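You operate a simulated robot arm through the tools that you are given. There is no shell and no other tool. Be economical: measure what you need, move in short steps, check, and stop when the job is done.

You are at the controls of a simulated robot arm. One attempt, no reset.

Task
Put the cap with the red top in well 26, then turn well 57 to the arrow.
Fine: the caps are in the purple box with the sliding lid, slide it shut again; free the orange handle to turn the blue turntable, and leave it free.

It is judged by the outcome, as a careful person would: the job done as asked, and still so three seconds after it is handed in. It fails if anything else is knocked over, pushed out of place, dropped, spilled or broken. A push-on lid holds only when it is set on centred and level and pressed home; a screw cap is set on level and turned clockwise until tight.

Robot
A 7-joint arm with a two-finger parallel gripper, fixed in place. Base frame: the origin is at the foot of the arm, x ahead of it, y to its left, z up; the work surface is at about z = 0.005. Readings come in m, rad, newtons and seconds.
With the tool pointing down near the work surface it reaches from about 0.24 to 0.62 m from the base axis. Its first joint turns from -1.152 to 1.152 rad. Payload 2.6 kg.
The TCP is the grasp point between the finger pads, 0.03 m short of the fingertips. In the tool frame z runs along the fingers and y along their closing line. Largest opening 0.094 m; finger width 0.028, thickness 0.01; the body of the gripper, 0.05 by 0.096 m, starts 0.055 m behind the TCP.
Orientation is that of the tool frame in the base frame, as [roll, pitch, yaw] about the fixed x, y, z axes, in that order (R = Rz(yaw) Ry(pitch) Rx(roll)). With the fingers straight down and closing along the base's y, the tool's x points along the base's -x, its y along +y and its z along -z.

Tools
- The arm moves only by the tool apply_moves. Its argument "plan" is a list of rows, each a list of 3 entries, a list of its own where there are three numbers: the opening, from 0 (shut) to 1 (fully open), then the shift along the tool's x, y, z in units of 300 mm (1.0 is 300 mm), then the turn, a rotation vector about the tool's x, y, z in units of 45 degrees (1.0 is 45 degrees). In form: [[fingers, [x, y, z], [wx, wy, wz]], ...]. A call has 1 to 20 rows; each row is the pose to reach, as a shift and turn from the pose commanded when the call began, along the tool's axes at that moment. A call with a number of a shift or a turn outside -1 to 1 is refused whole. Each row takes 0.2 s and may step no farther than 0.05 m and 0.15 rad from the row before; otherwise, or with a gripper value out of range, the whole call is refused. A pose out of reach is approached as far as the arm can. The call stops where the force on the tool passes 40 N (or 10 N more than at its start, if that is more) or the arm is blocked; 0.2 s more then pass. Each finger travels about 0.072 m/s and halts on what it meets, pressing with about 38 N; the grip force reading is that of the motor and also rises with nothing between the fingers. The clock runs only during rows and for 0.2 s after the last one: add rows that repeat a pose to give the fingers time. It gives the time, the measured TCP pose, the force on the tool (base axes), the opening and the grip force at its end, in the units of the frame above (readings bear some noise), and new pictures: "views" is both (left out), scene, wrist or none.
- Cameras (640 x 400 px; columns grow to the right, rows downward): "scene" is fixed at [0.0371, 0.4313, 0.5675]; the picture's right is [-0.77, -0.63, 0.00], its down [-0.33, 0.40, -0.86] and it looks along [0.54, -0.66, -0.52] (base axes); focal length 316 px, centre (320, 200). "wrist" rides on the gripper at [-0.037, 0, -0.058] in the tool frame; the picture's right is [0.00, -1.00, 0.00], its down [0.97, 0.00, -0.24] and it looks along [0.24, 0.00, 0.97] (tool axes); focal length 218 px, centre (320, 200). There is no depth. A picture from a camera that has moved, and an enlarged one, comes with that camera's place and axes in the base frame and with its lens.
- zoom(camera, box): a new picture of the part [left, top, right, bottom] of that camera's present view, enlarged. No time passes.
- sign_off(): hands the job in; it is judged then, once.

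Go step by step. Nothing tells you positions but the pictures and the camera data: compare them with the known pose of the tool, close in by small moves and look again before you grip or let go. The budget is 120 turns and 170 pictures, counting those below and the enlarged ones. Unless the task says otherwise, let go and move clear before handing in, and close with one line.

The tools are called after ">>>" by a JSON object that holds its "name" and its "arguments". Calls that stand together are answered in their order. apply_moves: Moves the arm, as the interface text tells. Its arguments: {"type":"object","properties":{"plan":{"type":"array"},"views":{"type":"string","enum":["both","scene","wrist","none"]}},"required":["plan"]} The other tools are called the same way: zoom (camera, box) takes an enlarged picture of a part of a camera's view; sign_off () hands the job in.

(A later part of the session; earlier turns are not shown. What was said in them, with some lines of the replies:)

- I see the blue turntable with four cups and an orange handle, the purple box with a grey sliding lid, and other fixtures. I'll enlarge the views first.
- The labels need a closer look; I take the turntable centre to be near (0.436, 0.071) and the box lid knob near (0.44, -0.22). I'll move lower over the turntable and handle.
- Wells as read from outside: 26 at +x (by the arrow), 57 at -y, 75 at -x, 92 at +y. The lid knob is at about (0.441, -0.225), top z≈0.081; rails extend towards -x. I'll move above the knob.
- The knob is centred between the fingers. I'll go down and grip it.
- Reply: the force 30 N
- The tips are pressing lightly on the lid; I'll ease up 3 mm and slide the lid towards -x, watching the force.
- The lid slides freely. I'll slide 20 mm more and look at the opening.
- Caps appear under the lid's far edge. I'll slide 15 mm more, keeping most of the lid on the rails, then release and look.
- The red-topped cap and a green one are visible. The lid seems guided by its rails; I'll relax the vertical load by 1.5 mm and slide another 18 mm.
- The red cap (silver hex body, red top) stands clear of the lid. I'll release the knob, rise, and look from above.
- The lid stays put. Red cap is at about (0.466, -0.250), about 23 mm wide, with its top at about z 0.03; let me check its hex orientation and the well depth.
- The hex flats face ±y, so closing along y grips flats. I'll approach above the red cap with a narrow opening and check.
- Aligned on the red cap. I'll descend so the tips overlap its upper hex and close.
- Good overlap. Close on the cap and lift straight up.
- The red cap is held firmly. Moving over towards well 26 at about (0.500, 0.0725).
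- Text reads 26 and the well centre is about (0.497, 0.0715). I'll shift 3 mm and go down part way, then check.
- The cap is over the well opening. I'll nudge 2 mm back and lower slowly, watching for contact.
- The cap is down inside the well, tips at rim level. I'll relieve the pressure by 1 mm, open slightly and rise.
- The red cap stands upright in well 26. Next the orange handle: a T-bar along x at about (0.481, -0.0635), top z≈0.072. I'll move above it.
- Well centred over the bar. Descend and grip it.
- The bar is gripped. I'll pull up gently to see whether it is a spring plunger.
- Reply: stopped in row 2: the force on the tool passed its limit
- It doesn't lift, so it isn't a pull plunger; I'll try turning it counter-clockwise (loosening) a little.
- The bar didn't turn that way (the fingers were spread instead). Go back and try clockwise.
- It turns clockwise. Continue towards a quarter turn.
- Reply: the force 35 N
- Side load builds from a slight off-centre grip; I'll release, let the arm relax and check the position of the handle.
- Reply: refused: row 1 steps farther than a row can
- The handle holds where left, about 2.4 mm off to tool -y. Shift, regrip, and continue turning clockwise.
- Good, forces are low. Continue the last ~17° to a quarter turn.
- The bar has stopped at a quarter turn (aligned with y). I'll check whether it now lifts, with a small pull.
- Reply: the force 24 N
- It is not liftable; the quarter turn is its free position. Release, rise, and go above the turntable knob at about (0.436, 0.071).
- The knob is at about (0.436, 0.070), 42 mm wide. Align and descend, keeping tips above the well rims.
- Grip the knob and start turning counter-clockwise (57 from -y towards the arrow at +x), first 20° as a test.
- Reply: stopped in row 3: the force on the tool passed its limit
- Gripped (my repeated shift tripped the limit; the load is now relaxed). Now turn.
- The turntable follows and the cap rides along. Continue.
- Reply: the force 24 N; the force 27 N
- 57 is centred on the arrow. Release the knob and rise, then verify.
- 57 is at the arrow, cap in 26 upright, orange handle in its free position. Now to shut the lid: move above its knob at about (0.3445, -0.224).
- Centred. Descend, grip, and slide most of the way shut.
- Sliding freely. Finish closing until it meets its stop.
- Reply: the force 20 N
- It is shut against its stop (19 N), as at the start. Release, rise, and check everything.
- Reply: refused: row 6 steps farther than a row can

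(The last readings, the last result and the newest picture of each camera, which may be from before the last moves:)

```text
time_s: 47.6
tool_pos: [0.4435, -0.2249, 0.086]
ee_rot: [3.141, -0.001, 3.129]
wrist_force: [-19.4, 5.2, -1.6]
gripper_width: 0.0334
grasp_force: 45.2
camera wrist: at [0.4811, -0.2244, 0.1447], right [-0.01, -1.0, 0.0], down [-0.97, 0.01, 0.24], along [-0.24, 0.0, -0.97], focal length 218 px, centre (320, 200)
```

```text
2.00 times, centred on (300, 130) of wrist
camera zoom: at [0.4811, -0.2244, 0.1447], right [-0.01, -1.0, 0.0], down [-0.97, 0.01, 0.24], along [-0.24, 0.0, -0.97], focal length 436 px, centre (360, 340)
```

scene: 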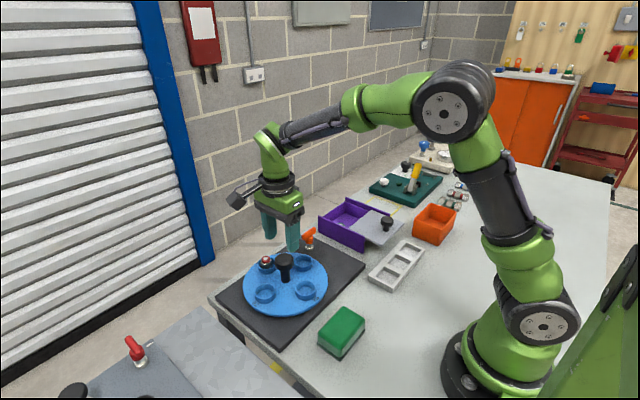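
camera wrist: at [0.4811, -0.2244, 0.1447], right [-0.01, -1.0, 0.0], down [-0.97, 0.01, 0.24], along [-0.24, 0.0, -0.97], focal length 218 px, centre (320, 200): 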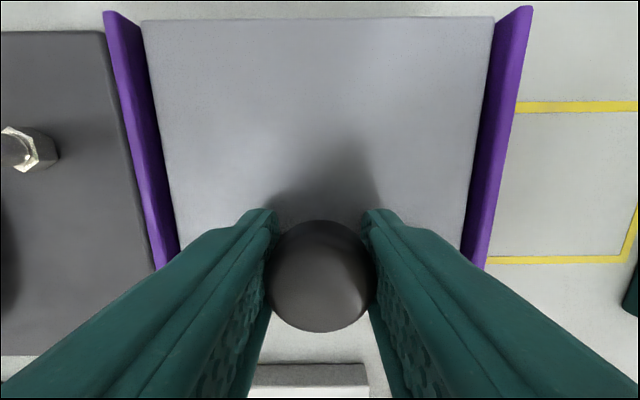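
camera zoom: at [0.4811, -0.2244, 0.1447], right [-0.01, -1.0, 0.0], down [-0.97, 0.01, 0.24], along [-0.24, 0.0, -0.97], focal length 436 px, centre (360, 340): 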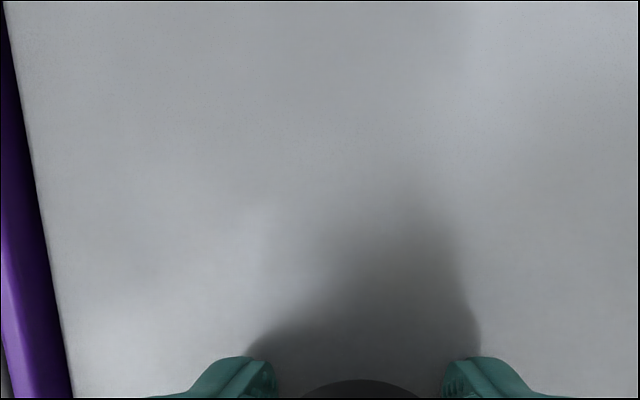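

The last move was refused for too long a step, so nothing moved; I'll repeat with smaller steps.

>>> {"name": "apply_moves", "arguments": {"plan": [[0.2, [0.004, 0, 0], [0, 0, 0]], [0.65, [0.004, 0, 0], [0, 0, 0]], [0.65, [0.004, 0, 0], [0, 0, 0]], [0.65, [0.004, 0, -0.1], [0, 0, 0]], [0.65, [0.004, 0, -0.25], [0, 0, 0]], [0.65, [0.06, 0.07, -0.35], [0, 0, 0]], [0.65, [0.11, 0.16, -0.44], [0, 0, 0]], [0.65, [0.16, 0.25, -0.53], [0, 0, 0]], [0.65, [0.18, 0.35, -0.6], [0, 0, 0]], [0.65, [0.18, 0.35, -0.6], [0, 0, 0]]], "views": "both"}}

>>> {"name": "zoom", "arguments": {"camera": "wrist", "box": [140, 60, 460, 200]}}

>>> {"name": "zoom", "arguments": {"camera": "scene", "box": [300, 180, 420, 255]}}

```text
time_s: 49.8
tool_pos: [0.3919, -0.1194, 0.266]
ee_rot: [-3.138, 0.006, 3.132]
wrist_force: [-0.3, -0.3, -0.4]
gripper_width: 0.061
grasp_force: 0.1
camera wrist: at [0.4291, -0.1187, 0.3249], right [-0.01, -1.0, 0.0], down [-0.97, 0.01, 0.24], along [-0.24, 0.0, -0.97], focal length 218 px, centre (320, 200)
```

scene: 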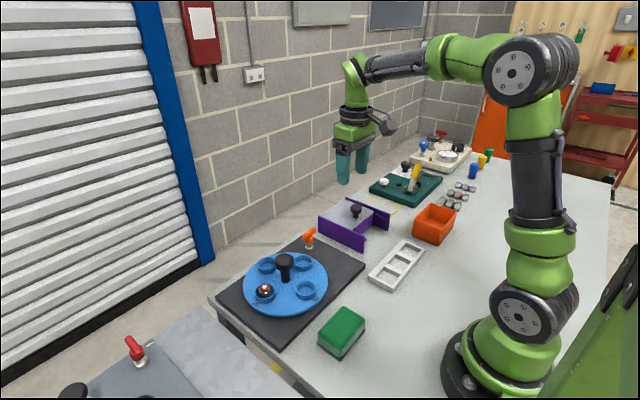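
wrist: 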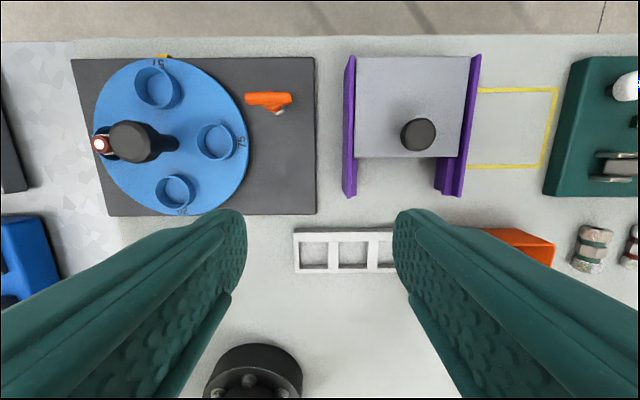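

```text
2.00 times, centred on (300, 130) of wrist
camera zoom: at [0.4291, -0.1187, 0.3249], right [-0.01, -1.0, 0.0], down [-0.97, 0.01, 0.24], along [-0.24, 0.0, -0.97], focal length 436 px, centre (360, 340)
```

zoom: 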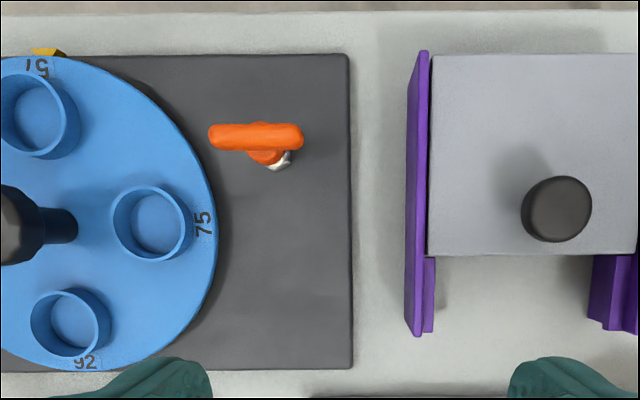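

```text
5.33 times, centred on (360, 218) of scene
camera zoom: at [0.0371, 0.4313, 0.5675], right [-0.77, -0.63, 0.0], down [-0.33, 0.4, -0.86], along [0.54, -0.66, -0.52], focal length 1684 px, centre (107, 107)
```

zoom: 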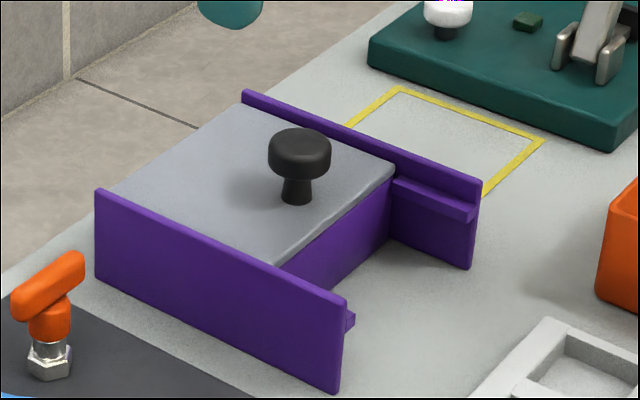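

The lid is shut, the red cap stands in well 26, well 57 is at the arrow and the handle is left free. The arm is clear, so I'm handing in.

>>> {"name": "sign_off", "arguments": {}}

```text
The job is handed in.
```

The red-topped cap is in well 26, well 57 is at the arrow, the box lid is shut, and the orange handle is left free; nothing else looked disturbed in the last pictures.
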